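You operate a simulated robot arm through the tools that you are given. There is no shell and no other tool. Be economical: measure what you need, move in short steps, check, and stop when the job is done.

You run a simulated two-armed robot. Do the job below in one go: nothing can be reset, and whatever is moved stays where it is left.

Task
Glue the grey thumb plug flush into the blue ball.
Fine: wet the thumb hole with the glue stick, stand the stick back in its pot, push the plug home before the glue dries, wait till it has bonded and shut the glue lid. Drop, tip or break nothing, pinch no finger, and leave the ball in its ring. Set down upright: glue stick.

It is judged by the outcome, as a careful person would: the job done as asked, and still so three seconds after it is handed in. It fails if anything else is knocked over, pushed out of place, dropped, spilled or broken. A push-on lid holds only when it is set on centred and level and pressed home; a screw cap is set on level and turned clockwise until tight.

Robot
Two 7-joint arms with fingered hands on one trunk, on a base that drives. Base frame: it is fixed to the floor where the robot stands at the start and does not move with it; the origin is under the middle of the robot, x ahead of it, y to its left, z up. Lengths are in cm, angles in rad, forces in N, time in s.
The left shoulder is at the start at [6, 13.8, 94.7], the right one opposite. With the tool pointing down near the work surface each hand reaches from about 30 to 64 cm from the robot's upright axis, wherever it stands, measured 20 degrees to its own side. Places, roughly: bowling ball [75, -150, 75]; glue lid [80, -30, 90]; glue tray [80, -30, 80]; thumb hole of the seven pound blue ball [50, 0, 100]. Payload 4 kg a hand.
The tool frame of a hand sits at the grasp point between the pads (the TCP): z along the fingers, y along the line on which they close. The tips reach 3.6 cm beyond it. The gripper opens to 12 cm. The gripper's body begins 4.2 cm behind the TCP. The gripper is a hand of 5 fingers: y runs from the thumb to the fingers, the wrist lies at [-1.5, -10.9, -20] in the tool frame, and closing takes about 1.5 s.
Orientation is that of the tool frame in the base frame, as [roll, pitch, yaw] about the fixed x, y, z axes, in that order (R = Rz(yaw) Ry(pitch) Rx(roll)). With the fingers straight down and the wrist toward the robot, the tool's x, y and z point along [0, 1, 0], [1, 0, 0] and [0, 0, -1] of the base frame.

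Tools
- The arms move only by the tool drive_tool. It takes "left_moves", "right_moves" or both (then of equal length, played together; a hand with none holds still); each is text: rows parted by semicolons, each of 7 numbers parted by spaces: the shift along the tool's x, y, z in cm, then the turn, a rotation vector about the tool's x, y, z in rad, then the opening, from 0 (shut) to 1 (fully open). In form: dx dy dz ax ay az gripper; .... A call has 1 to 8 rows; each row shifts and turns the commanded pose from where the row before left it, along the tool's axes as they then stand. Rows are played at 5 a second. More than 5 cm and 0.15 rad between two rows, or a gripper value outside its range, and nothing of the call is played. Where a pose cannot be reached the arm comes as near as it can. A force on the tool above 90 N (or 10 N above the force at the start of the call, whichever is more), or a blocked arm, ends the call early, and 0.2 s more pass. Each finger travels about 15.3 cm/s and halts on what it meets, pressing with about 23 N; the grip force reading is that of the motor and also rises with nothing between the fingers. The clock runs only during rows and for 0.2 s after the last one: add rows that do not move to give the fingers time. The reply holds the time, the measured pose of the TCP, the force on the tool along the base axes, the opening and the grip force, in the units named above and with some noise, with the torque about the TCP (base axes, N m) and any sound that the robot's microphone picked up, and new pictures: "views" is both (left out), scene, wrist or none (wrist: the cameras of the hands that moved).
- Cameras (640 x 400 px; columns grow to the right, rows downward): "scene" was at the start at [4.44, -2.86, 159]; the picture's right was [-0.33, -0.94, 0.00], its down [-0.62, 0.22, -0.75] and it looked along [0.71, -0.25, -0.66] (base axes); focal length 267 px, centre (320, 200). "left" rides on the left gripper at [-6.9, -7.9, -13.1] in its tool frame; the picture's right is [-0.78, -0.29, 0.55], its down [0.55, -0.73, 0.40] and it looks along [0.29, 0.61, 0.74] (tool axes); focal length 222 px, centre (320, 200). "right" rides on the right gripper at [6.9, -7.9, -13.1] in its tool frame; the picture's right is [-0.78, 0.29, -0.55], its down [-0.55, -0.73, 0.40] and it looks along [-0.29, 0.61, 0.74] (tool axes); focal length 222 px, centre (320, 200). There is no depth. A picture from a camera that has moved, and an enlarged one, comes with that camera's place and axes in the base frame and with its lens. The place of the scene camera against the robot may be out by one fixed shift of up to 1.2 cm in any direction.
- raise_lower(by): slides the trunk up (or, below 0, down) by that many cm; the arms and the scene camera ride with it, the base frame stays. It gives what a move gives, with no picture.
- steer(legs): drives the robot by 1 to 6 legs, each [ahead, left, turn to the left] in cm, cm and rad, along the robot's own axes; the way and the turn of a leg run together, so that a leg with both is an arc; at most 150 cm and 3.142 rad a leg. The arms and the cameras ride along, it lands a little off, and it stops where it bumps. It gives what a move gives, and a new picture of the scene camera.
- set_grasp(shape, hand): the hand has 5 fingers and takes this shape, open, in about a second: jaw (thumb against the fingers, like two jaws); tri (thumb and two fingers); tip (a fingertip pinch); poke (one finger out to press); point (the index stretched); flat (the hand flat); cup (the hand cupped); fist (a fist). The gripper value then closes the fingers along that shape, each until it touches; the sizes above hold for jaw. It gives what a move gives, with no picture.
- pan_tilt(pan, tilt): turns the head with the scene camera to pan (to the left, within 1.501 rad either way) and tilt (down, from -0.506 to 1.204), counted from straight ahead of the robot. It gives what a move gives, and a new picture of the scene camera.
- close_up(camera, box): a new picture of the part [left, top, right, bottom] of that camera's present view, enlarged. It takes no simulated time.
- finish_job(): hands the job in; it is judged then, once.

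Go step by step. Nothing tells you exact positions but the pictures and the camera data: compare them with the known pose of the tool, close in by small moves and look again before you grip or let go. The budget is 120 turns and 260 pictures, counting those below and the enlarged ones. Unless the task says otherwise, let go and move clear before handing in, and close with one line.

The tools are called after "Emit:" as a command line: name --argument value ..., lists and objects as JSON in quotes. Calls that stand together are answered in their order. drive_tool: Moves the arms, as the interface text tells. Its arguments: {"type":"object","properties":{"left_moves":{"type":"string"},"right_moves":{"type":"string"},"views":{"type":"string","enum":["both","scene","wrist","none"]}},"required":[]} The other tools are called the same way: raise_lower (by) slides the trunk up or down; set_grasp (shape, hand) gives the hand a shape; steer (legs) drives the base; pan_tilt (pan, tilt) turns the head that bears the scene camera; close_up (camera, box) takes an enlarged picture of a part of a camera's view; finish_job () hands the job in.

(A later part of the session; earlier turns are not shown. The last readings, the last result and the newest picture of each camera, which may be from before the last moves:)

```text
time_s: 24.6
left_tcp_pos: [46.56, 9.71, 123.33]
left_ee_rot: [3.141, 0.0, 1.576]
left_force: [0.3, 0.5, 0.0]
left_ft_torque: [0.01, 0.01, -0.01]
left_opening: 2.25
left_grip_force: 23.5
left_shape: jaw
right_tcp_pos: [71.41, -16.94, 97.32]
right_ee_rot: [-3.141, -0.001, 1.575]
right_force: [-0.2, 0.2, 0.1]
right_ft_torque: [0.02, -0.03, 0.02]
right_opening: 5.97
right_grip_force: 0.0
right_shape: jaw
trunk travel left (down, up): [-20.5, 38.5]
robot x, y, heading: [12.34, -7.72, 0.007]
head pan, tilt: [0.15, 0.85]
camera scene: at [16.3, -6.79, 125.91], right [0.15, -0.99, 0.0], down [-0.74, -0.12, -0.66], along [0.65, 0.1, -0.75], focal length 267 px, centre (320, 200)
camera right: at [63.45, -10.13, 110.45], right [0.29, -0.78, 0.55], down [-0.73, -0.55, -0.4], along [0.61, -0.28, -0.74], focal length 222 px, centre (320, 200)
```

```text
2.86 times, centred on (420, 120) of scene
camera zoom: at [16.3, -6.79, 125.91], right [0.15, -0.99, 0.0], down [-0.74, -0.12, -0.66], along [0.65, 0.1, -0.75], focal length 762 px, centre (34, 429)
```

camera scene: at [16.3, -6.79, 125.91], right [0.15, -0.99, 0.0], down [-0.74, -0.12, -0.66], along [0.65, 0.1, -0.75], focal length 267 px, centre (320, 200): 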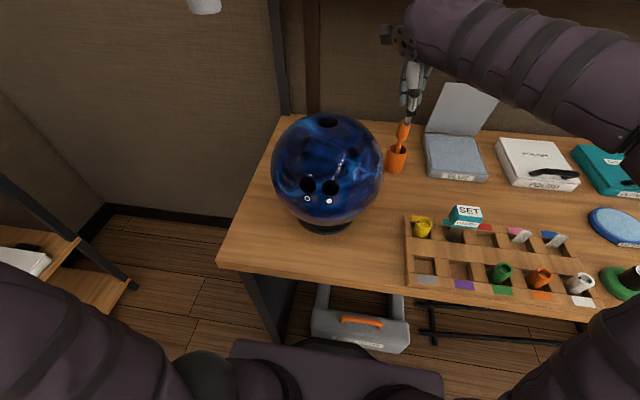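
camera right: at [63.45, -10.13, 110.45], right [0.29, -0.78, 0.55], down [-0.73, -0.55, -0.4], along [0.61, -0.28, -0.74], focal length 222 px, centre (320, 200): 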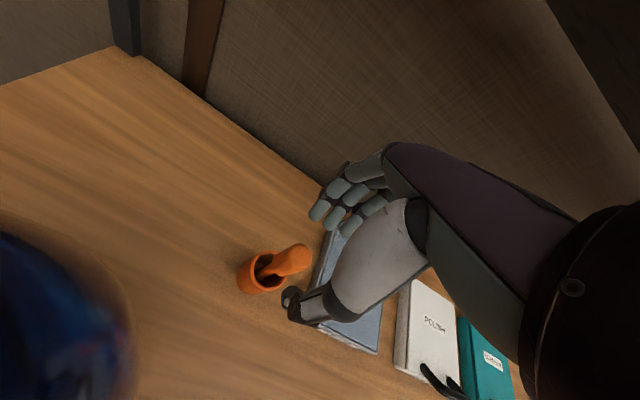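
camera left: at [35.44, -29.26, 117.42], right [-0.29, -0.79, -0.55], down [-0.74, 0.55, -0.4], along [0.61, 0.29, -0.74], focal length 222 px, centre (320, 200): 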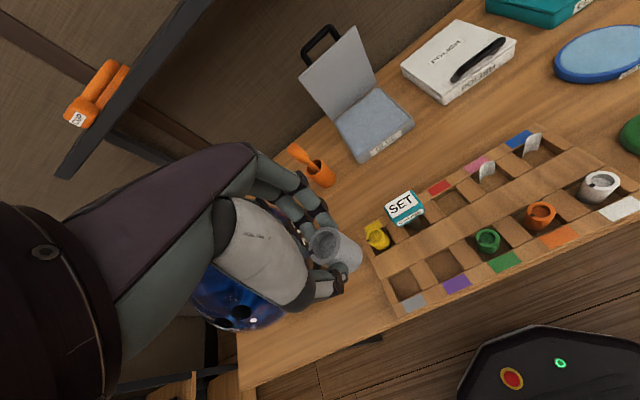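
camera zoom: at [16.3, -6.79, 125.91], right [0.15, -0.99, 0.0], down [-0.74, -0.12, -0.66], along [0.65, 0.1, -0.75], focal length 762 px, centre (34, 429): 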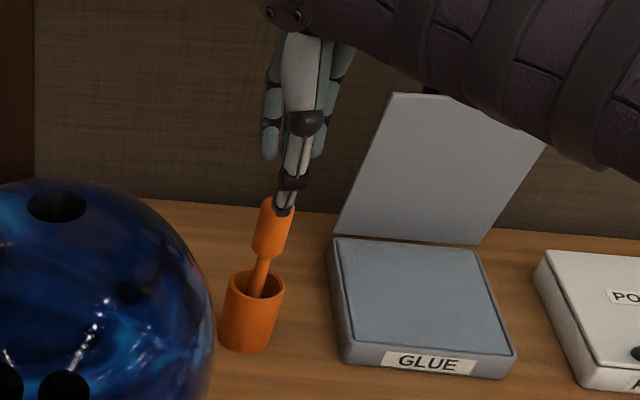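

Aligned within a few mm. Descending so the fingers straddle the handle, then I'll check before closing.

Emit:
drive_tool --right_moves "0 0.2 1.5 0 0 0 0.5;0 0 1.5 0 0 0 0.5;0 0 1.5 0 0 0 0.5;0 0 1.5 0 0 0 0.5;0 0 0 0 0 0 0.5" --views "wrist"

Emit:
close_up --camera "right" --box '[180, 130, 420, 330]'

Emit:
close_up --camera "scene" --box '[340, 50, 500, 190]'

```text
time_s: 25.9
left_tcp_pos: [46.54, 9.55, 123.35]
left_ee_rot: [-3.141, 0.0, 1.576]
left_force: [-0.2, 0.1, -0.2]
left_ft_torque: [-0.01, 0.01, 0.0]
left_opening: 2.25
left_grip_force: 23.1
left_shape: jaw
right_tcp_pos: [71.55, -16.89, 91.34]
right_ee_rot: [-3.141, 0.001, 1.575]
right_force: [-0.3, 0.4, -0.1]
right_ft_torque: [0.01, -0.04, 0.03]
right_opening: 5.98
right_grip_force: 0.0
right_shape: jaw
trunk travel left (down, up): [-20.5, 38.5]
robot x, y, heading: [12.0, -8.03, 0.003]
head pan, tilt: [0.15, 0.85]
camera right: at [63.6, -10.08, 104.51], right [0.29, -0.78, 0.55], down [-0.73, -0.55, -0.4], along [0.61, -0.28, -0.74], focal length 222 px, centre (320, 200)
```

right: 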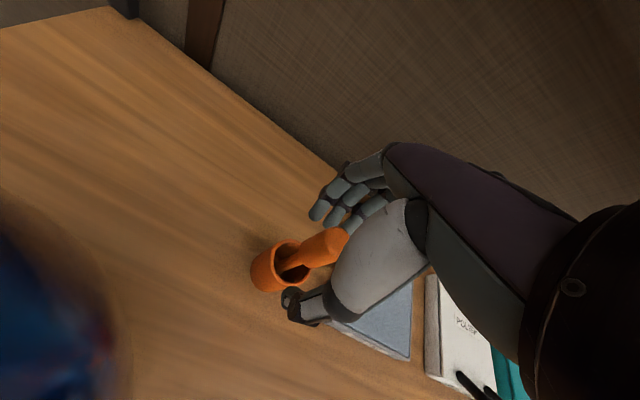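

```text
2.00 times, centred on (300, 230) of right
camera zoom: at [63.6, -10.08, 104.51], right [0.29, -0.78, 0.55], down [-0.73, -0.55, -0.4], along [0.61, -0.28, -0.74], focal length 444 px, centre (360, 140)
```

zoom: 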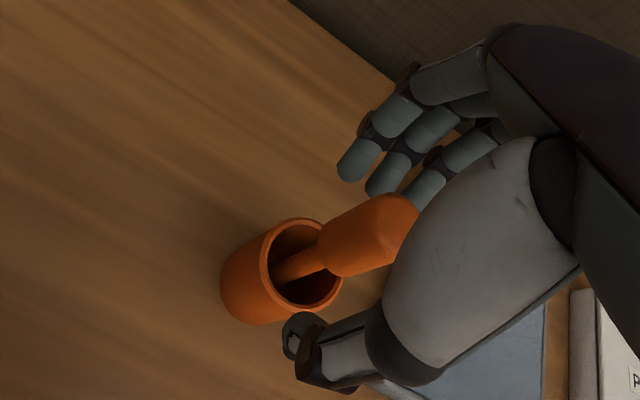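

```text
2.86 times, centred on (420, 120) of scene
camera zoom: at [16.3, -6.79, 125.91], right [0.15, -0.99, 0.0], down [-0.74, -0.12, -0.66], along [0.65, 0.1, -0.75], focal length 762 px, centre (34, 429)
```

zoom: 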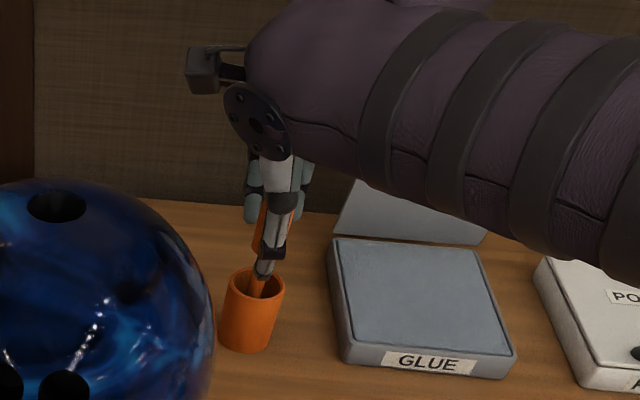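

Emit:
drive_tool --right_moves "0 0 0 0 0 0 0.4;0 0 0 0 0 0 0.3;0 0 0 0 0 0 0.2;0 0 0 0 0 0 0.1;0 0 0 0 0 0 0.08;0 0 0 0 0 0 0.08" --views "wrist"

Emit:
close_up --camera "right" --box '[180, 130, 420, 330]'

Emit:
close_up --camera "scene" --box '[340, 50, 500, 190]'

```text
time_s: 27.2
left_tcp_pos: [46.48, 9.63, 123.33]
left_ee_rot: [3.141, 0.0, 1.575]
left_force: [-0.5, 0.0, 0.0]
left_ft_torque: [-0.01, -0.01, -0.03]
left_opening: 2.21
left_grip_force: 22.7
left_shape: jaw
right_tcp_pos: [71.64, -16.86, 91.4]
right_ee_rot: [-3.14, 0.0, 1.577]
right_force: [-0.4, 0.8, -0.1]
right_ft_torque: [-0.05, -0.02, 0.02]
right_opening: 1.43
right_grip_force: 22.9
right_shape: jaw
trunk travel left (down, up): [-20.5, 38.5]
robot x, y, heading: [12.14, -7.62, 0.004]
head pan, tilt: [0.15, 0.85]
camera right: at [63.6, -10.09, 104.52], right [0.29, -0.78, 0.55], down [-0.73, -0.55, -0.4], along [0.61, -0.28, -0.74], focal length 222 px, centre (320, 200)
```

right: 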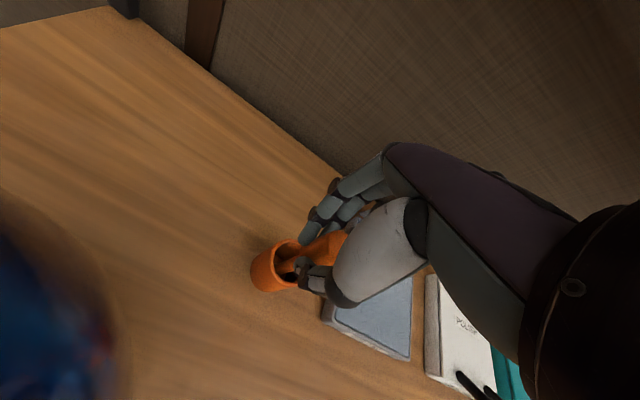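

```text
2.00 times, centred on (300, 230) of right
camera zoom: at [63.6, -10.09, 104.52], right [0.29, -0.78, 0.55], down [-0.73, -0.55, -0.4], along [0.61, -0.28, -0.74], focal length 444 px, centre (360, 140)
```

zoom: 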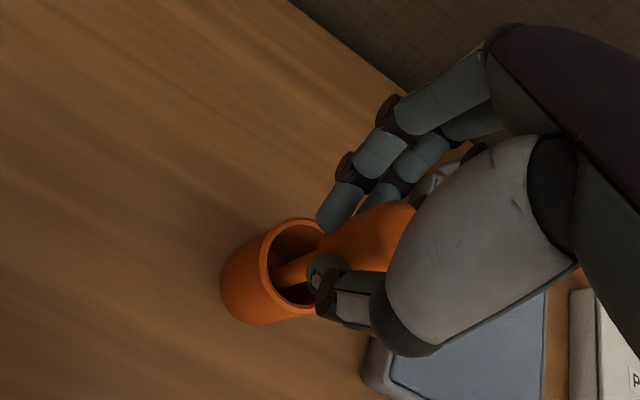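

```text
2.86 times, centred on (420, 120) of scene
camera zoom: at [16.3, -6.79, 125.91], right [0.15, -0.99, 0.0], down [-0.74, -0.12, -0.66], along [0.65, 0.1, -0.75], focal length 762 px, centre (34, 429)
```

zoom: 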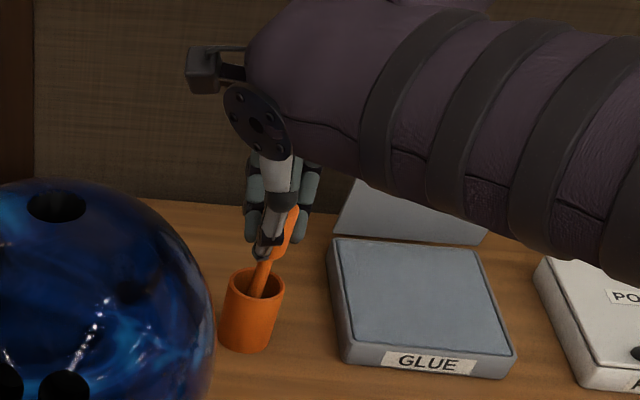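

Gripped. Lifting the stick straight up and checking its tilt.

Emit:
drive_tool --right_moves "0 0 -1 0 0 0 0.08;0 0 -1.5 0 0 0 0.08;0 0 -2 0 0 0 0.08;0 0 -2 0 0 0 0.08;0 0 -2 0 0 0 0.08;0 0 -2 0 0 0 0.08;0 0 0 0 0 0 0.08" --views "both"

Emit:
close_up --camera "right" --box '[180, 130, 420, 330]'

Emit:
close_up --camera "scene" --box '[340, 30, 500, 190]'

```text
time_s: 28.9
left_tcp_pos: [46.49, 9.73, 123.31]
left_ee_rot: [3.141, 0.0, 1.575]
left_force: [-1.7, -0.4, -0.8]
left_ft_torque: [0.01, -0.01, 0.01]
left_opening: 2.21
left_grip_force: 22.7
left_shape: jaw
right_tcp_pos: [71.51, -16.92, 101.82]
right_ee_rot: [3.141, 0.001, 1.575]
right_force: [-0.8, 0.2, -1.1]
right_ft_torque: [0.0, 0.0, 0.02]
right_opening: 1.43
right_grip_force: 23.2
right_shape: jaw
trunk travel left (down, up): [-20.5, 38.5]
robot x, y, heading: [12.04, -7.77, 0.003]
head pan, tilt: [0.15, 0.85]
camera scene: at [16.29, -6.79, 125.91], right [0.15, -0.99, 0.0], down [-0.74, -0.12, -0.66], along [0.65, 0.1, -0.75], focal length 267 px, centre (320, 200)
camera right: at [63.62, -10.12, 114.97], right [0.29, -0.78, 0.55], down [-0.73, -0.55, -0.4], along [0.61, -0.28, -0.74], focal length 222 px, centre (320, 200)
```

scene: 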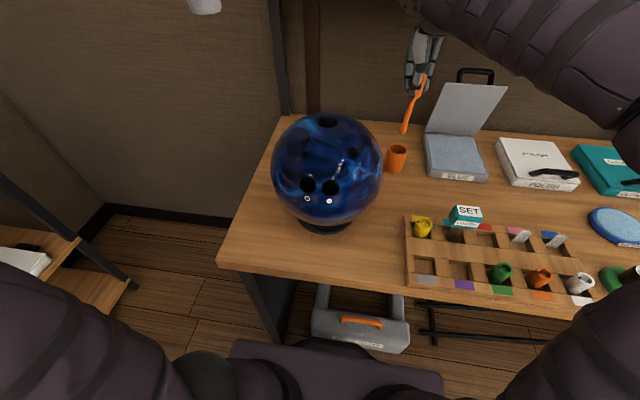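
right: 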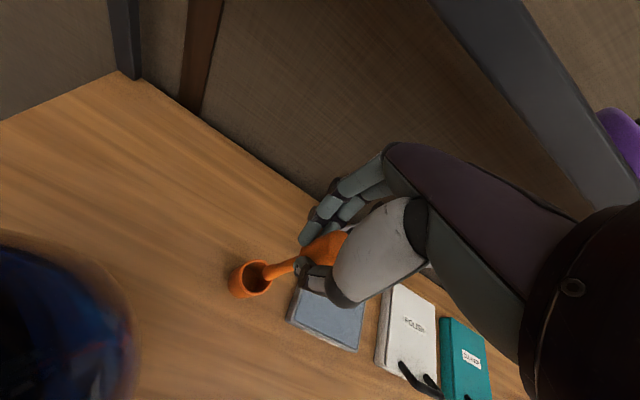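

```text
2.00 times, centred on (300, 230) of right
camera zoom: at [63.62, -10.12, 114.97], right [0.29, -0.78, 0.55], down [-0.73, -0.55, -0.4], along [0.61, -0.28, -0.74], focal length 444 px, centre (360, 140)
```

zoom: 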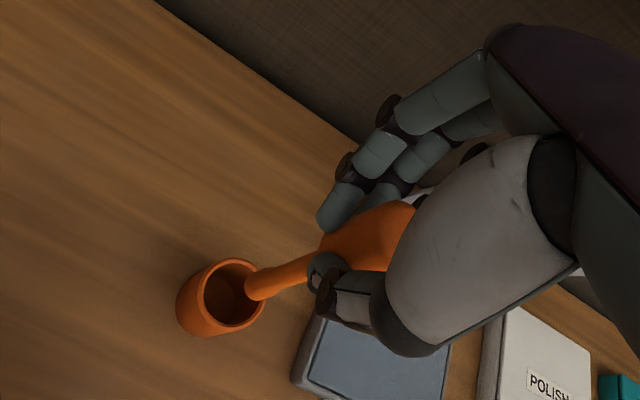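

```text
2.50 times, centred on (420, 110) of scene
camera zoom: at [16.29, -6.79, 125.91], right [0.15, -0.99, 0.0], down [-0.74, -0.12, -0.66], along [0.65, 0.1, -0.75], focal length 667 px, centre (70, 425)
```

zoom: 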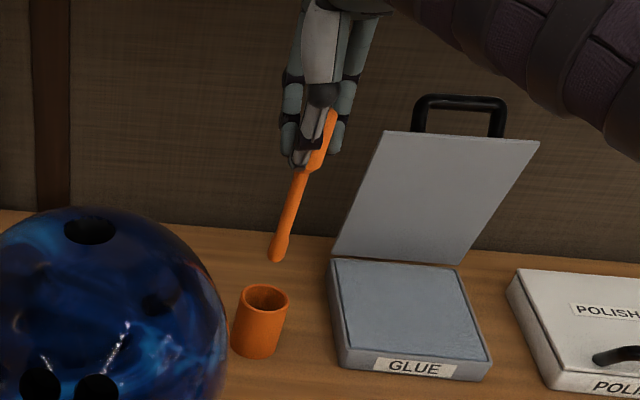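

Stick is held nearly vertical, tip ≈12 cm below the TCP. Next I move it over the near part of the glue tray.

Emit:
drive_tool --right_moves "-2 0 0 0 0 0 0.08;-2.5 0 0 0 0 0 0.08;-2.5 0 0 0 0 0 0.08;-2.5 0.2 0 0 0 0 0.08;-2.5 0.2 0 0 0 0 0.08;-1.5 0 0 0 0 0 0.08;0 0 2 0 0 0 0.08;0 0 2 0 0 0 0.08" --views "both"

Emit:
close_up --camera "right" --box '[180, 130, 460, 400]'

Emit:
close_up --camera "scene" --box '[360, 30, 520, 190]'

```text
time_s: 30.6
left_tcp_pos: [46.43, 9.56, 123.41]
left_ee_rot: [-3.142, -0.001, 1.576]
left_force: [-0.4, -0.7, 0.4]
left_ft_torque: [-0.03, -0.01, -0.01]
left_opening: 2.21
left_grip_force: 22.4
left_shape: jaw
right_tcp_pos: [72.14, -30.38, 97.98]
right_ee_rot: [3.139, 0.001, 1.575]
right_force: [-0.3, 0.0, -0.9]
right_ft_torque: [0.0, -0.01, -0.02]
right_opening: 1.42
right_grip_force: 23.3
right_shape: jaw
trunk travel left (down, up): [-20.5, 38.5]
robot x, y, heading: [12.28, -7.69, 0.004]
head pan, tilt: [0.15, 0.85]
camera scene: at [16.3, -6.79, 125.92], right [0.15, -0.99, 0.0], down [-0.74, -0.12, -0.66], along [0.65, 0.1, -0.75], focal length 267 px, centre (320, 200)
camera right: at [64.1, -23.61, 111.05], right [0.29, -0.78, 0.55], down [-0.73, -0.55, -0.4], along [0.61, -0.28, -0.74], focal length 222 px, centre (320, 200)
```

scene: 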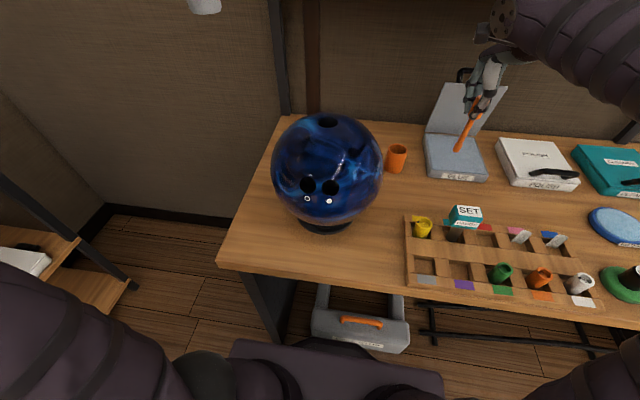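
right: 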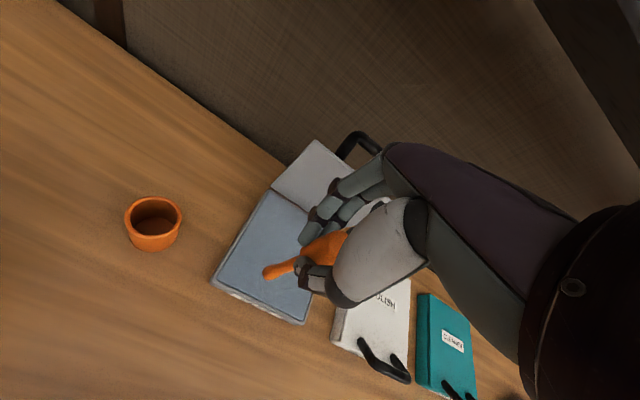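

```text
1.48 times, centred on (320, 265) of right
camera zoom: at [64.1, -23.61, 111.05], right [0.29, -0.78, 0.55], down [-0.73, -0.55, -0.4], along [0.61, -0.28, -0.74], focal length 329 px, centre (320, 104)
```

zoom: 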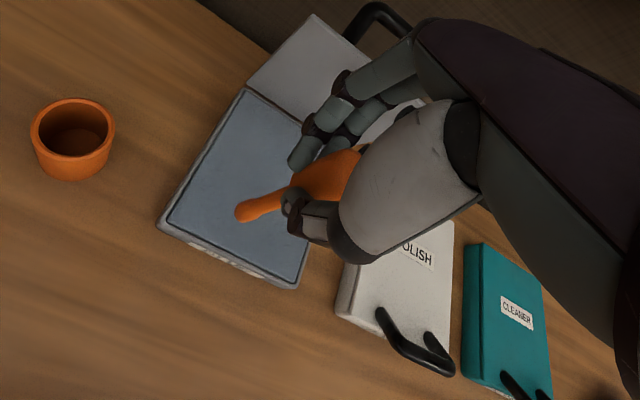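

```text
2.50 times, centred on (440, 110) of scene
camera zoom: at [16.3, -6.79, 125.92], right [0.15, -0.99, 0.0], down [-0.74, -0.12, -0.66], along [0.65, 0.1, -0.75], focal length 667 px, centre (20, 425)
```

zoom: 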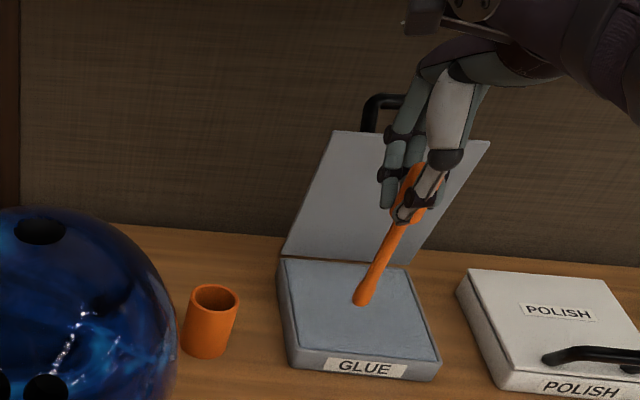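

The tip is over the pad, about 4–5 cm up. I'll lower in small steps and watch the force.

Emit:
drive_tool --right_moves "0 0 1 0 0 0 0.08;0 0 1 0 0 0 0.08;0 0 0.5 0 0 0 0.08;0 0 0.5 0 0 0 0.08;0 0 0.3 0 0 0 0.08;0 0 0 0 0 0 0.08" --views "both"

Emit:
close_up --camera "scene" --box '[400, 90, 500, 190]'

Emit:
close_up --camera "right" --box '[180, 180, 340, 340]'

```text
time_s: 32.0
left_tcp_pos: [46.54, 9.56, 123.33]
left_ee_rot: [-3.14, 0.001, 1.576]
left_force: [0.8, 0.0, -0.1]
left_ft_torque: [-0.01, 0.02, 0.01]
left_opening: 2.26
left_grip_force: 22.8
left_shape: jaw
right_tcp_pos: [72.15, -30.37, 94.67]
right_ee_rot: [3.14, 0.001, 1.576]
right_force: [0.2, 0.0, -0.6]
right_ft_torque: [0.01, 0.0, 0.0]
right_opening: 1.45
right_grip_force: 22.7
right_shape: jaw
trunk travel left (down, up): [-20.5, 38.5]
robot x, y, heading: [12.01, -7.55, 0.008]
head pan, tilt: [0.15, 0.85]
camera scene: at [16.3, -6.79, 125.91], right [0.15, -0.99, 0.0], down [-0.74, -0.12, -0.66], along [0.65, 0.1, -0.75], focal length 267 px, centre (320, 200)
camera right: at [64.08, -23.64, 107.69], right [0.29, -0.78, 0.55], down [-0.73, -0.55, -0.4], along [0.61, -0.28, -0.74], focal length 222 px, centre (320, 200)
```

scene: 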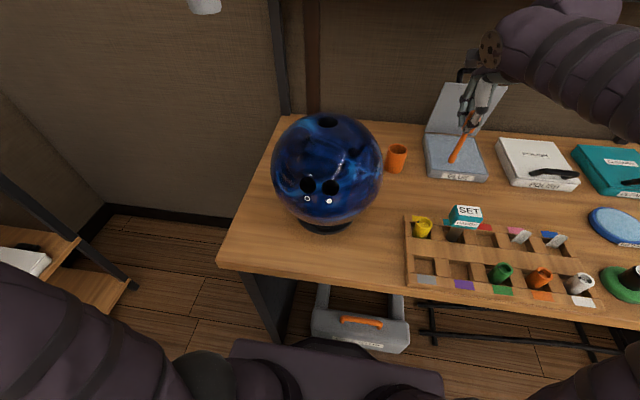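
right: 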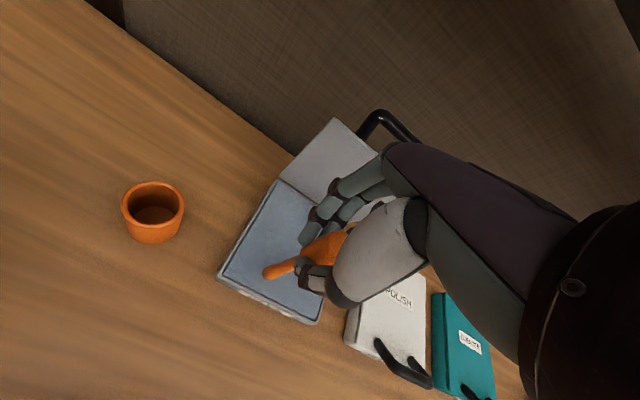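

```text
4.00 times, centred on (450, 140) of scene
camera zoom: at [16.3, -6.79, 125.91], right [0.15, -0.99, 0.0], down [-0.74, -0.12, -0.66], along [0.65, 0.1, -0.75], focal length 1067 px, centre (-200, 440)
```

zoom: 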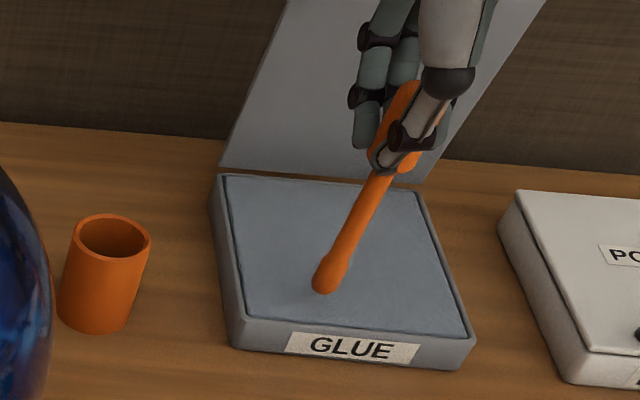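

```text
2.50 times, centred on (260, 260) of right
camera zoom: at [64.08, -23.64, 107.69], right [0.29, -0.78, 0.55], down [-0.73, -0.55, -0.4], along [0.61, -0.28, -0.74], focal length 555 px, centre (470, 50)
```

zoom: 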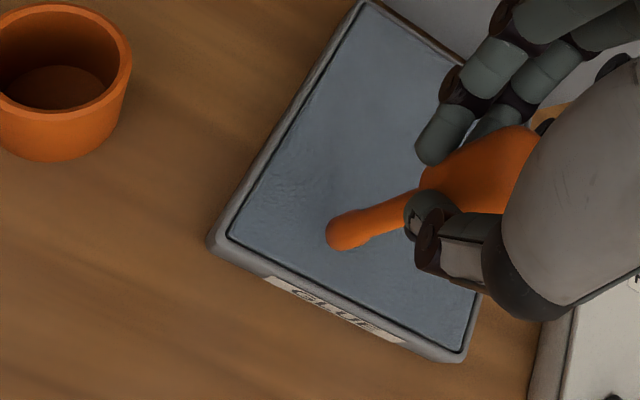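

Emit:
drive_tool --right_moves "0 0 0.3 0 0 0 0.08;0 0 0.3 0 0 0 0.08;0 0 0.3 0 0 0 0.08;0 0 0 0 0 0 0.08" --views "none"

Emit:
close_up --camera "scene" --box '[400, 90, 500, 190]'

Emit:
close_up --camera "right" --box '[180, 180, 340, 340]'

```text
time_s: 33.0
left_tcp_pos: [46.47, 9.6, 123.36]
left_ee_rot: [3.141, 0.0, 1.577]
left_force: [0.4, -0.3, 0.3]
left_ft_torque: [0.01, 0.02, -0.01]
left_opening: 2.26
left_grip_force: 22.8
left_shape: jaw
right_tcp_pos: [72.02, -30.41, 93.62]
right_ee_rot: [3.14, 0.001, 1.576]
right_force: [-0.3, 0.2, -0.2]
right_ft_torque: [0.0, -0.02, -0.02]
right_opening: 1.47
right_grip_force: 22.9
right_shape: jaw
trunk travel left (down, up): [-20.5, 38.5]
robot x, y, heading: [12.1, -8.1, 0.007]
head pan, tilt: [0.15, 0.85]
```

```text
4.00 times, centred on (450, 140) of scene
camera zoom: at [16.3, -6.79, 125.91], right [0.15, -0.99, 0.0], down [-0.74, -0.12, -0.66], along [0.65, 0.1, -0.75], focal length 1067 px, centre (-200, 440)
```

zoom: 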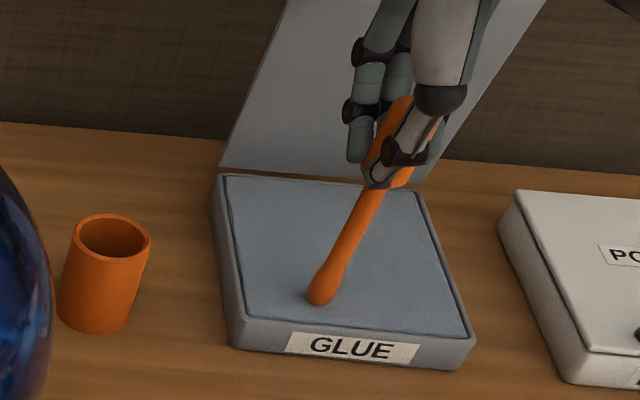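

```text
2.50 times, centred on (260, 260) of right
camera zoom: at [64.06, -23.66, 106.79], right [0.29, -0.78, 0.55], down [-0.73, -0.55, -0.4], along [0.61, -0.28, -0.74], focal length 555 px, centre (470, 50)
```

zoom: 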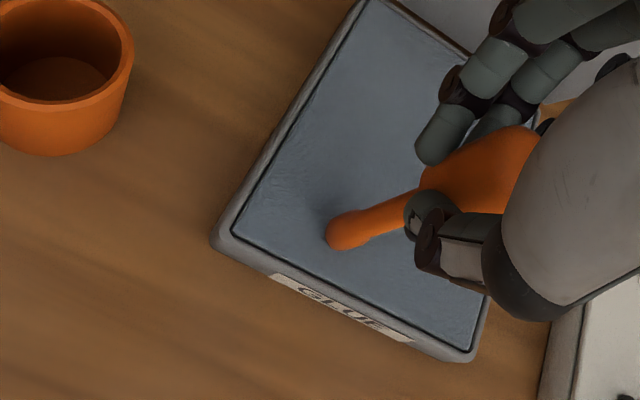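

Emit:
drive_tool --right_moves "0 0 0.3 0 0 0 0.08;0 0 0.3 0 0 0 0.08;0 0 0.3 0 0 0 0.08;0 0 0 0 0 0 0.08" --views "none"

Emit:
close_up --camera "scene" --box '[400, 90, 500, 190]'

Emit:
close_up --camera "right" --box '[180, 180, 340, 340]'

```text
time_s: 34.0
left_tcp_pos: [46.38, 9.62, 123.33]
left_ee_rot: [3.139, 0.0, 1.576]
left_force: [0.4, 0.2, -0.7]
left_ft_torque: [0.01, 0.0, 0.01]
left_opening: 2.23
left_grip_force: 23.1
left_shape: jaw
right_tcp_pos: [71.99, -30.3, 93.31]
right_ee_rot: [3.134, 0.0, 1.576]
right_force: [0.0, 2.6, 30.4]
right_ft_torque: [-0.05, -0.07, 0.02]
right_opening: 1.67
right_grip_force: 23.0
right_shape: jaw
trunk travel left (down, up): [-20.5, 38.5]
robot x, y, heading: [12.16, -8.07, 0.007]
head pan, tilt: [0.15, 0.85]
```

```text
4.00 times, centred on (450, 140) of scene
camera zoom: at [16.1, -6.7, 125.95], right [0.15, -0.99, 0.0], down [-0.74, -0.12, -0.66], along [0.65, 0.1, -0.75], focal length 1067 px, centre (-200, 440)
```

zoom: 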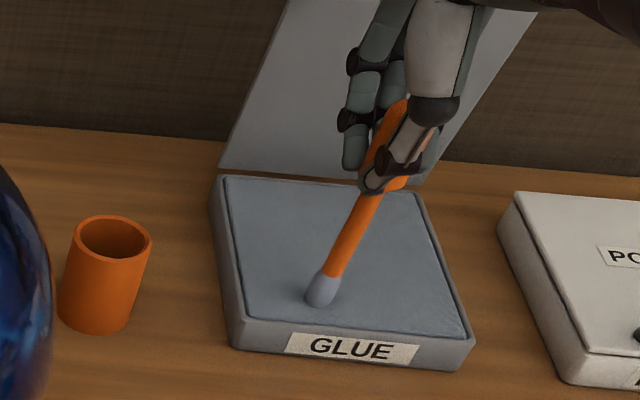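

```text
2.50 times, centred on (260, 260) of right
camera zoom: at [63.88, -23.56, 106.26], right [0.29, -0.78, 0.55], down [-0.73, -0.55, -0.4], along [0.62, -0.28, -0.73], focal length 555 px, centre (470, 50)
```

zoom: 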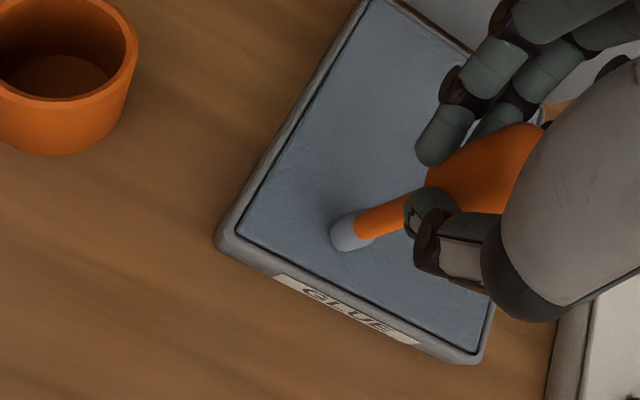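

The tip is now coated with glue. I'll lift it, move the left hand (with plug) further left, and carry the stick over the thumb hole.

Emit:
drive_tool --right_moves "0 0 -2 0 0 0 0.08;0 0 -4 0 0 0 0.08;0 0 -4.5 0 0 0 0.08;2 -1.5 -4 0 0 0 0.08;2.5 -2 -3.5 0 0 0 0.08;2.5 -2 -3.5 0 0 0 0.08;3 -2 -3 0 0 0 0.08;3.5 -2 -1 0 0 0 0.08" --left_moves "1.5 0 0 0 0 0 0.1;1.5 0 0 0 0 0 0.1;1.5 0 0 0 0 0 0.1;1.5 0 0 0 0 0 0.1;1.5 0 0 0 0 0 0.1;1.5 0 0 0 0 0 0.1;1.5 0 0 0 0 0 0.1;1.5 0 0 0 0 0 0.1" --views "none"

Emit:
drive_tool --right_moves "3.5 -2 0 0 0 0 0.08;3.5 -2 0 0 0 0 0.08;3.5 -2 0 0 0 0 0.08;2 -1 0 0 0 0 0.08;0 0 0 0 0 0 0.08" --views "both"

Emit:
close_up --camera "right" --box '[140, 180, 340, 380]'

Emit:
close_up --camera "scene" --box '[260, 40, 420, 200]'

```text
time_s: 35.9
left_tcp_pos: [46.5, 21.54, 123.28]
left_ee_rot: [-3.141, -0.002, 1.578]
left_force: [0.3, 0.0, -0.7]
left_ft_torque: [0.0, 0.02, -0.01]
left_opening: 2.24
left_grip_force: 23.2
left_shape: jaw
right_tcp_pos: [62.29, -16.86, 118.34]
right_ee_rot: [-3.14, 0.0, 1.576]
right_force: [-0.6, 0.0, -0.4]
right_ft_torque: [0.0, 0.03, 0.01]
right_opening: 1.47
right_grip_force: 22.7
right_shape: jaw
trunk travel left (down, up): [-20.5, 38.5]
robot x, y, heading: [12.18, -7.83, 0.003]
head pan, tilt: [0.15, 0.85]
```

```text
time_s: 37.0
left_tcp_pos: [46.59, 21.55, 123.38]
left_ee_rot: [-3.141, -0.001, 1.576]
left_force: [0.4, 0.4, 0.4]
left_ft_torque: [0.0, 0.01, -0.06]
left_opening: 2.24
left_grip_force: 23.0
left_shape: jaw
right_tcp_pos: [55.29, -4.54, 118.33]
right_ee_rot: [-3.141, 0.001, 1.577]
right_force: [0.3, 0.0, 0.6]
right_ft_torque: [-0.02, 0.01, -0.02]
right_opening: 1.52
right_grip_force: 23.0
right_shape: jaw
trunk travel left (down, up): [-20.5, 38.5]
robot x, y, heading: [12.13, -7.81, 0.002]
head pan, tilt: [0.15, 0.85]
camera scene: at [16.29, -6.78, 125.91], right [0.15, -0.99, 0.0], down [-0.74, -0.12, -0.66], along [0.65, 0.1, -0.75], focal length 267 px, centre (320, 200)
camera right: at [47.37, 2.3, 131.45], right [0.29, -0.78, 0.55], down [-0.73, -0.55, -0.4], along [0.61, -0.28, -0.74], focal length 222 px, centre (320, 200)
```

scene: 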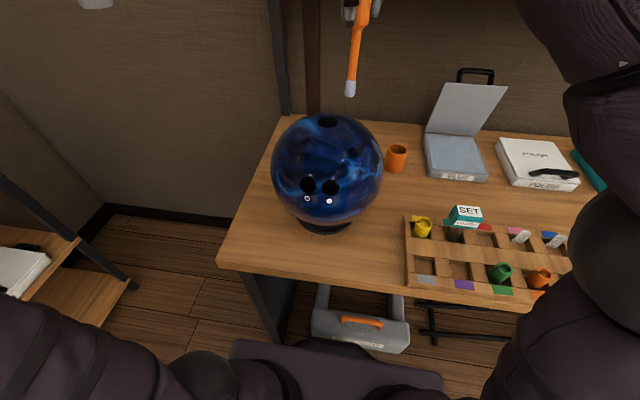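
right: 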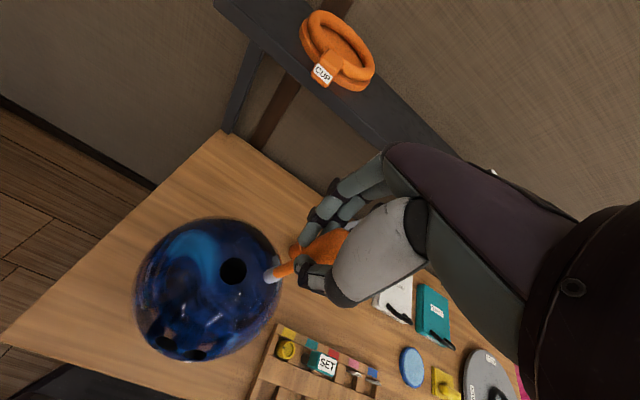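

```text
2.00 times, centred on (240, 280) of right
camera zoom: at [47.37, 2.3, 131.45], right [0.29, -0.78, 0.55], down [-0.73, -0.55, -0.4], along [0.61, -0.28, -0.74], focal length 444 px, centre (480, 40)
```

zoom: 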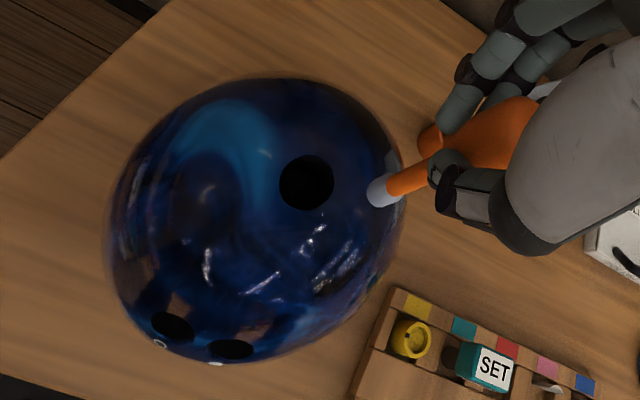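

```text
2.50 times, centred on (340, 120) of scene
camera zoom: at [16.29, -6.78, 125.91], right [0.15, -0.99, 0.0], down [-0.74, -0.12, -0.66], along [0.65, 0.1, -0.75], focal length 667 px, centre (270, 400)
```

zoom: 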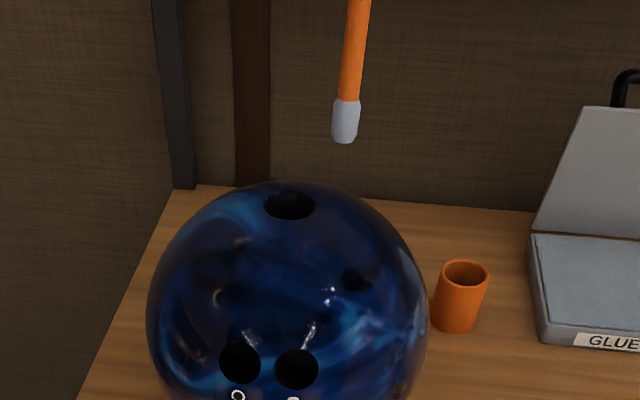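

Hole at ≈[54.7, -1.9, 101.3]; stick tip offset from TCP ≈[-0.6, -0.45, -12.1]. Moving the tip right over the hole.

Emit:
drive_tool --right_moves "1.5 0 0 0 0 0 0.08;1.6 0 0 0 0 0 0.08;0 0 1 0 0 0 0.08;0 0 1 0 0 0 0.08;0 0 1 0 0 0 0.08;0 0 0 0 0 0 0.08" --views "none"

Emit:
close_up --camera "right" --box '[180, 200, 340, 360]'

Emit:
close_up --camera "scene" --box '[280, 60, 400, 180]'

```text
time_s: 38.5
left_tcp_pos: [46.54, 21.61, 123.3]
left_ee_rot: [3.141, 0.001, 1.575]
left_force: [0.1, 0.6, 0.3]
left_ft_torque: [0.0, -0.02, 0.0]
left_opening: 2.21
left_grip_force: 22.4
left_shape: jaw
right_tcp_pos: [55.35, -1.46, 115.25]
right_ee_rot: [-3.142, 0.0, 1.576]
right_force: [0.0, -0.4, -0.5]
right_ft_torque: [0.01, -0.03, 0.0]
right_opening: 1.5
right_grip_force: 22.6
right_shape: jaw
trunk travel left (down, up): [-20.5, 38.5]
robot x, y, heading: [12.14, -8.06, 0.003]
head pan, tilt: [0.15, 0.85]
```

```text
2.50 times, centred on (260, 280) of right
camera zoom: at [47.42, 5.35, 128.42], right [0.29, -0.78, 0.55], down [-0.73, -0.55, -0.4], along [0.61, -0.28, -0.74], focal length 555 px, centre (470, 0)
```

zoom: 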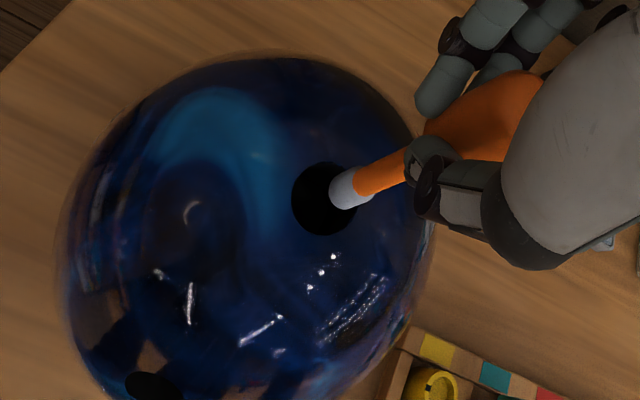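

```text
3.33 times, centred on (340, 120) of scene
camera zoom: at [16.29, -6.79, 125.91], right [0.15, -0.99, 0.0], down [-0.74, -0.12, -0.66], along [0.65, 0.1, -0.75], focal length 889 px, centre (253, 467)
```

zoom: 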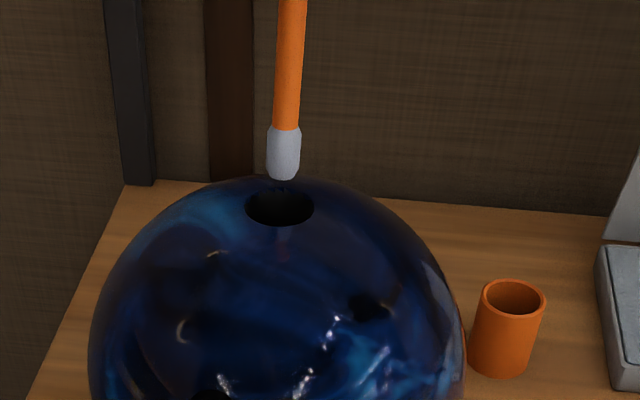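

Nearly centred. I'll nudge 0.25 cm left, then lower the stick into the hole.

Emit:
drive_tool --right_moves "0.25 -0.1 0.7 0 0 0 0.08;0 0 0.8 0 0 0 0.08;0 0 0.8 0 0 0 0.08;0 0 0.8 0 0 0 0.08;0 0 0 0 0 0 0.08" --views "none"

Emit:
close_up --camera "right" --box '[180, 200, 340, 360]'

Emit:
close_up --camera "scene" --box '[280, 60, 400, 180]'

```text
time_s: 39.6
left_tcp_pos: [46.41, 21.7, 123.35]
left_ee_rot: [-3.142, 0.0, 1.575]
left_force: [-0.8, -0.5, 0.8]
left_ft_torque: [-0.02, -0.02, -0.02]
left_opening: 2.24
left_grip_force: 23.4
left_shape: jaw
right_tcp_pos: [55.4, -1.2, 112.14]
right_ee_rot: [-3.141, -0.001, 1.577]
right_force: [-0.3, 0.5, -1.0]
right_ft_torque: [0.0, 0.01, -0.02]
right_opening: 1.44
right_grip_force: 23.2
right_shape: jaw
trunk travel left (down, up): [-20.5, 38.5]
robot x, y, heading: [11.99, -7.85, 0.004]
head pan, tilt: [0.15, 0.85]
```

```text
2.50 times, centred on (260, 280) of right
camera zoom: at [47.33, 5.62, 125.32], right [0.29, -0.78, 0.55], down [-0.73, -0.55, -0.4], along [0.61, -0.28, -0.74], focal length 555 px, centre (470, 0)
```

zoom: 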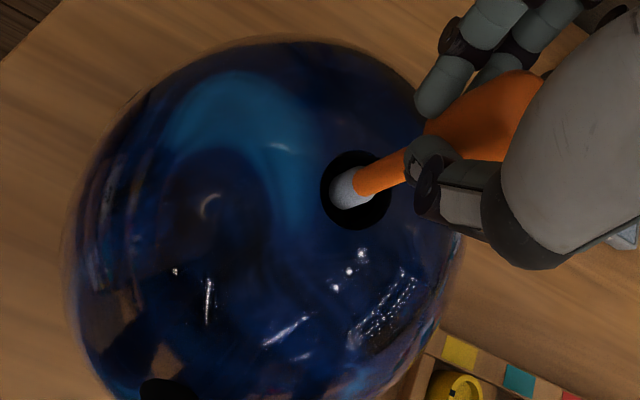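

```text
3.33 times, centred on (340, 120) of scene
camera zoom: at [16.29, -6.79, 125.91], right [0.15, -0.99, 0.0], down [-0.74, -0.12, -0.66], along [0.65, 0.1, -0.75], focal length 889 px, centre (253, 467)
```

zoom: 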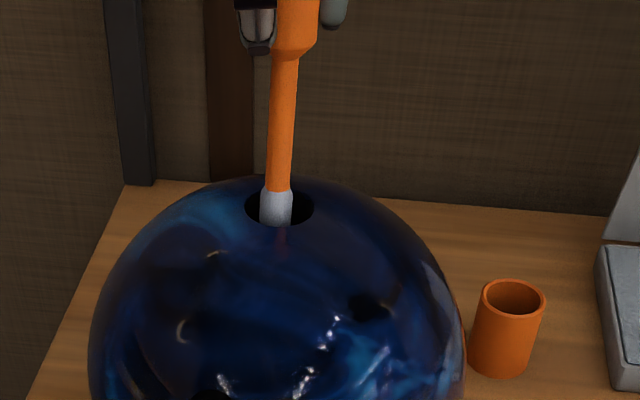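

In the hole without contact. Going about 2.5 cm deeper and stirring gently around the wall.

Emit:
drive_tool --right_moves "0 0 0.8 0 0 0 0.08;0 0 0.8 0 0 0 0.08;0 0 0.8 0 0 0 0.08;0.5 0 0 0 0 0 0.08;0 0.5 0 0 0 0 0.08;-0.5 0 0 0 0 0 0.08;-0.5 0 0 0 0 0 0.08;0 -0.5 0 0 0 0 0.08" --views "none"

Emit:
close_up --camera "right" --box '[180, 200, 340, 360]'

Emit:
close_up --camera "scene" --box '[280, 60, 400, 180]'

```text
time_s: 41.5
left_tcp_pos: [46.48, 21.57, 123.46]
left_ee_rot: [-3.142, 0.0, 1.576]
left_force: [0.3, -0.4, -0.7]
left_ft_torque: [-0.02, -0.02, 0.0]
left_opening: 2.24
left_grip_force: 23.1
left_shape: jaw
right_tcp_pos: [55.27, -1.76, 109.83]
right_ee_rot: [3.141, 0.0, 1.575]
right_force: [0.0, -0.1, -0.4]
right_ft_torque: [0.03, -0.03, -0.02]
right_opening: 1.44
right_grip_force: 22.9
right_shape: jaw
trunk travel left (down, up): [-20.5, 38.5]
robot x, y, heading: [12.19, -8.34, 0.002]
head pan, tilt: [0.15, 0.85]
```

```text
2.50 times, centred on (260, 280) of right
camera zoom: at [47.31, 5.13, 122.93], right [0.29, -0.78, 0.55], down [-0.73, -0.55, -0.4], along [0.61, -0.28, -0.74], focal length 555 px, centre (470, 0)
```

zoom: 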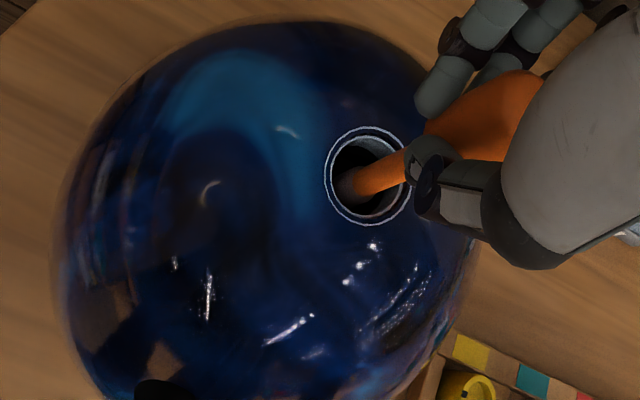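

```text
3.33 times, centred on (340, 120) of scene
camera zoom: at [16.29, -6.79, 125.91], right [0.15, -0.99, 0.0], down [-0.74, -0.12, -0.66], along [0.65, 0.1, -0.75], focal length 889 px, centre (253, 467)
```

zoom: 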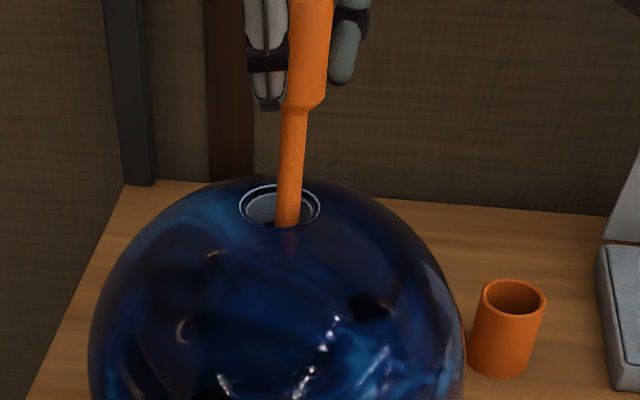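

The hole is wet with glue. Now quickly out and back toward the pot with the stick, while the left hand brings the plug over.

Emit:
drive_tool --right_moves "0.3 0 -1.5 0 0 0 0.08;0 0 -4 0 0 0 0.08;0 0 -4.5 0 0 0 0.08;-3.1 3.3 0 0 0 0 0.08;-3.1 3.3 0 0 0 0 0.08;-3.1 3.3 0 0 0 0 0.08;-3.1 3.3 0 0 0 0 0.08;-3.1 3.3 0 0 0 0 0.08" --left_moves "0 0 0 0 0 0 0.1;0 0 0 0 0 0 0.1;0 0 0 0 0 0 0.1;0 0 0 0 0 0 0.1;-4 1 0 0 0 0 0.1;-4 1 0 0 0 0 0.1;-4 1 0 0 0 0 0.1;-4 1 0 0 0 0 0.1" --views "none"

Emit:
drive_tool --right_moves "0 0 4 0 0 0 0.08;0 0 4 0 0 0 0.08;0 0 4 0 0 0 0.08;0 0 2 0 0 0 0.08;0 0 1 0 0 0 0.08;0 0 0 0 0 0 0.08" --left_moves "-2 1 0 0 0 0 0.1;-2 1 0 0 0 0 0.1;-2 1 1 0 0 0 0.1;-1.4 1 2 0 0 0 0.1;0 0 2 0 0 0 0.1;0 0 1.5 0 0 0 0.1" --views "both"

Emit:
close_up --camera "right" --box '[180, 180, 360, 360]'

Emit:
close_up --camera "scene" --box '[300, 50, 460, 210]'

Emit:
close_up --camera "left" --box '[240, 160, 440, 360]'

```text
time_s: 43.2
left_tcp_pos: [50.72, 5.39, 123.39]
left_ee_rot: [-3.14, -0.001, 1.577]
left_force: [0.2, -0.3, 0.5]
left_ft_torque: [0.03, -0.01, 0.01]
left_opening: 2.24
left_grip_force: 22.9
left_shape: jaw
right_tcp_pos: [67.97, -16.68, 118.26]
right_ee_rot: [-3.14, -0.002, 1.574]
right_force: [0.2, -0.9, -0.5]
right_ft_torque: [0.06, -0.06, 0.0]
right_opening: 1.44
right_grip_force: 23.2
right_shape: jaw
right hand out of reach, approached as far as the arm can: row 6, 7, 8
trunk travel left (down, up): [-20.5, 38.5]
robot x, y, heading: [12.0, -7.64, 0.007]
head pan, tilt: [0.15, 0.85]
```

```text
time_s: 44.6
left_tcp_pos: [54.64, -1.63, 116.75]
left_ee_rot: [3.141, 0.001, 1.577]
left_force: [0.0, -0.8, -0.6]
left_ft_torque: [-0.01, 0.04, -0.04]
left_opening: 2.23
left_grip_force: 23.2
left_shape: jaw
right_tcp_pos: [67.93, -16.26, 115.32]
right_ee_rot: [-3.141, -0.001, 1.575]
right_force: [-0.2, 0.9, 0.0]
right_ft_torque: [0.01, 0.03, 0.02]
right_opening: 1.41
right_grip_force: 23.0
right_shape: jaw
right hand out of reach, approached as far as the arm can: row 1, 2, 3
trunk travel left (down, up): [-20.5, 38.5]
robot x, y, heading: [12.26, -7.92, 0.006]
head pan, tilt: [0.15, 0.85]
camera scene: at [16.31, -6.77, 125.91], right [0.15, -0.99, 0.0], down [-0.74, -0.12, -0.66], along [0.65, 0.1, -0.75], focal length 267 px, centre (320, 200)
camera right: at [59.98, -9.56, 128.39], right [0.29, -0.78, 0.55], down [-0.73, -0.55, -0.4], along [0.61, -0.28, -0.74], focal length 222 px, centre (320, 200)
camera left: at [46.67, -8.83, 129.96], right [-0.29, -0.79, -0.55], down [-0.74, 0.55, -0.4], along [0.61, 0.29, -0.74], focal length 222 px, centre (320, 200)
```

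scene: 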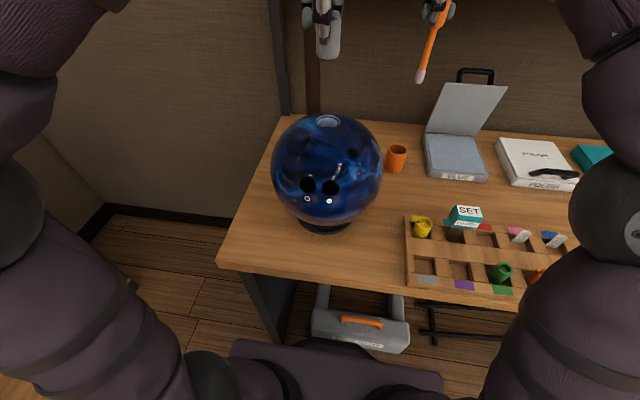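
right: 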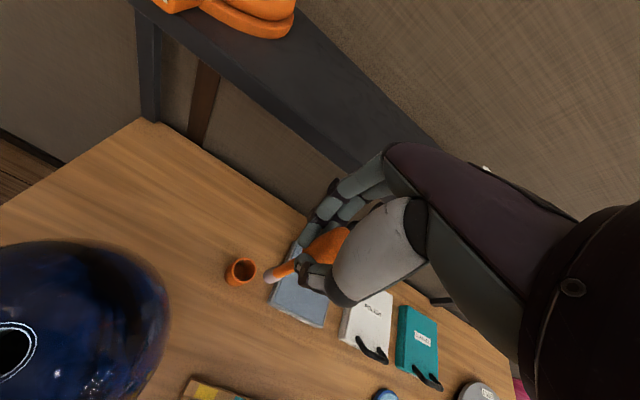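
left: 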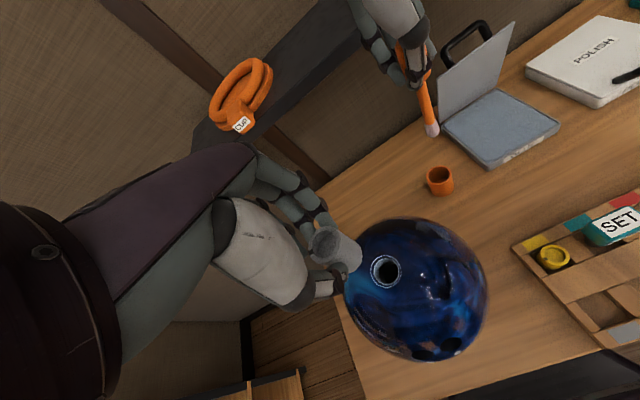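

```text
2.22 times, centred on (270, 270) of right
camera zoom: at [59.98, -9.56, 128.39], right [0.29, -0.78, 0.55], down [-0.73, -0.55, -0.4], along [0.61, -0.28, -0.74], focal length 494 px, centre (431, 44)
```

zoom: 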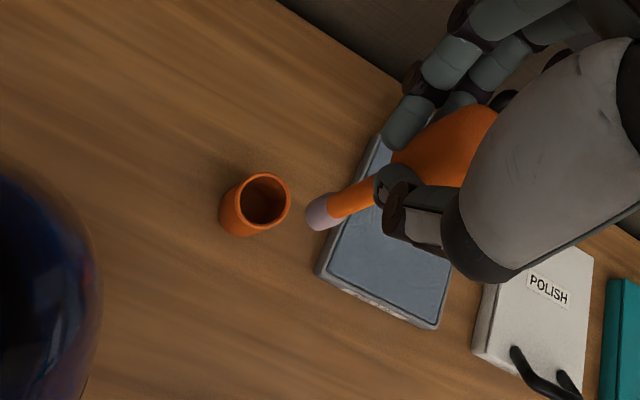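

```text
2.50 times, centred on (380, 130) of scene
camera zoom: at [16.31, -6.77, 125.91], right [0.15, -0.99, 0.0], down [-0.74, -0.12, -0.66], along [0.65, 0.1, -0.75], focal length 667 px, centre (170, 375)
```

zoom: 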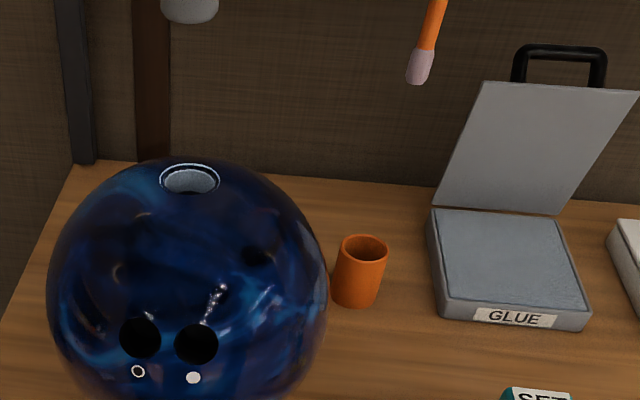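

```text
2.00 times, centred on (340, 260) of left
camera zoom: at [46.67, -8.83, 129.96], right [-0.29, -0.79, -0.55], down [-0.74, 0.55, -0.4], along [0.61, 0.29, -0.74], focal length 444 px, centre (280, 80)
```

zoom: 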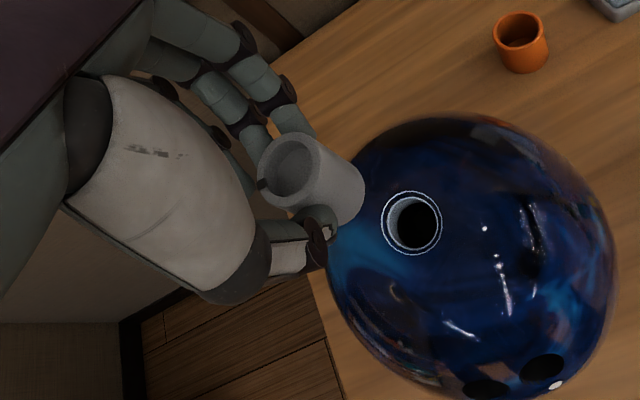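

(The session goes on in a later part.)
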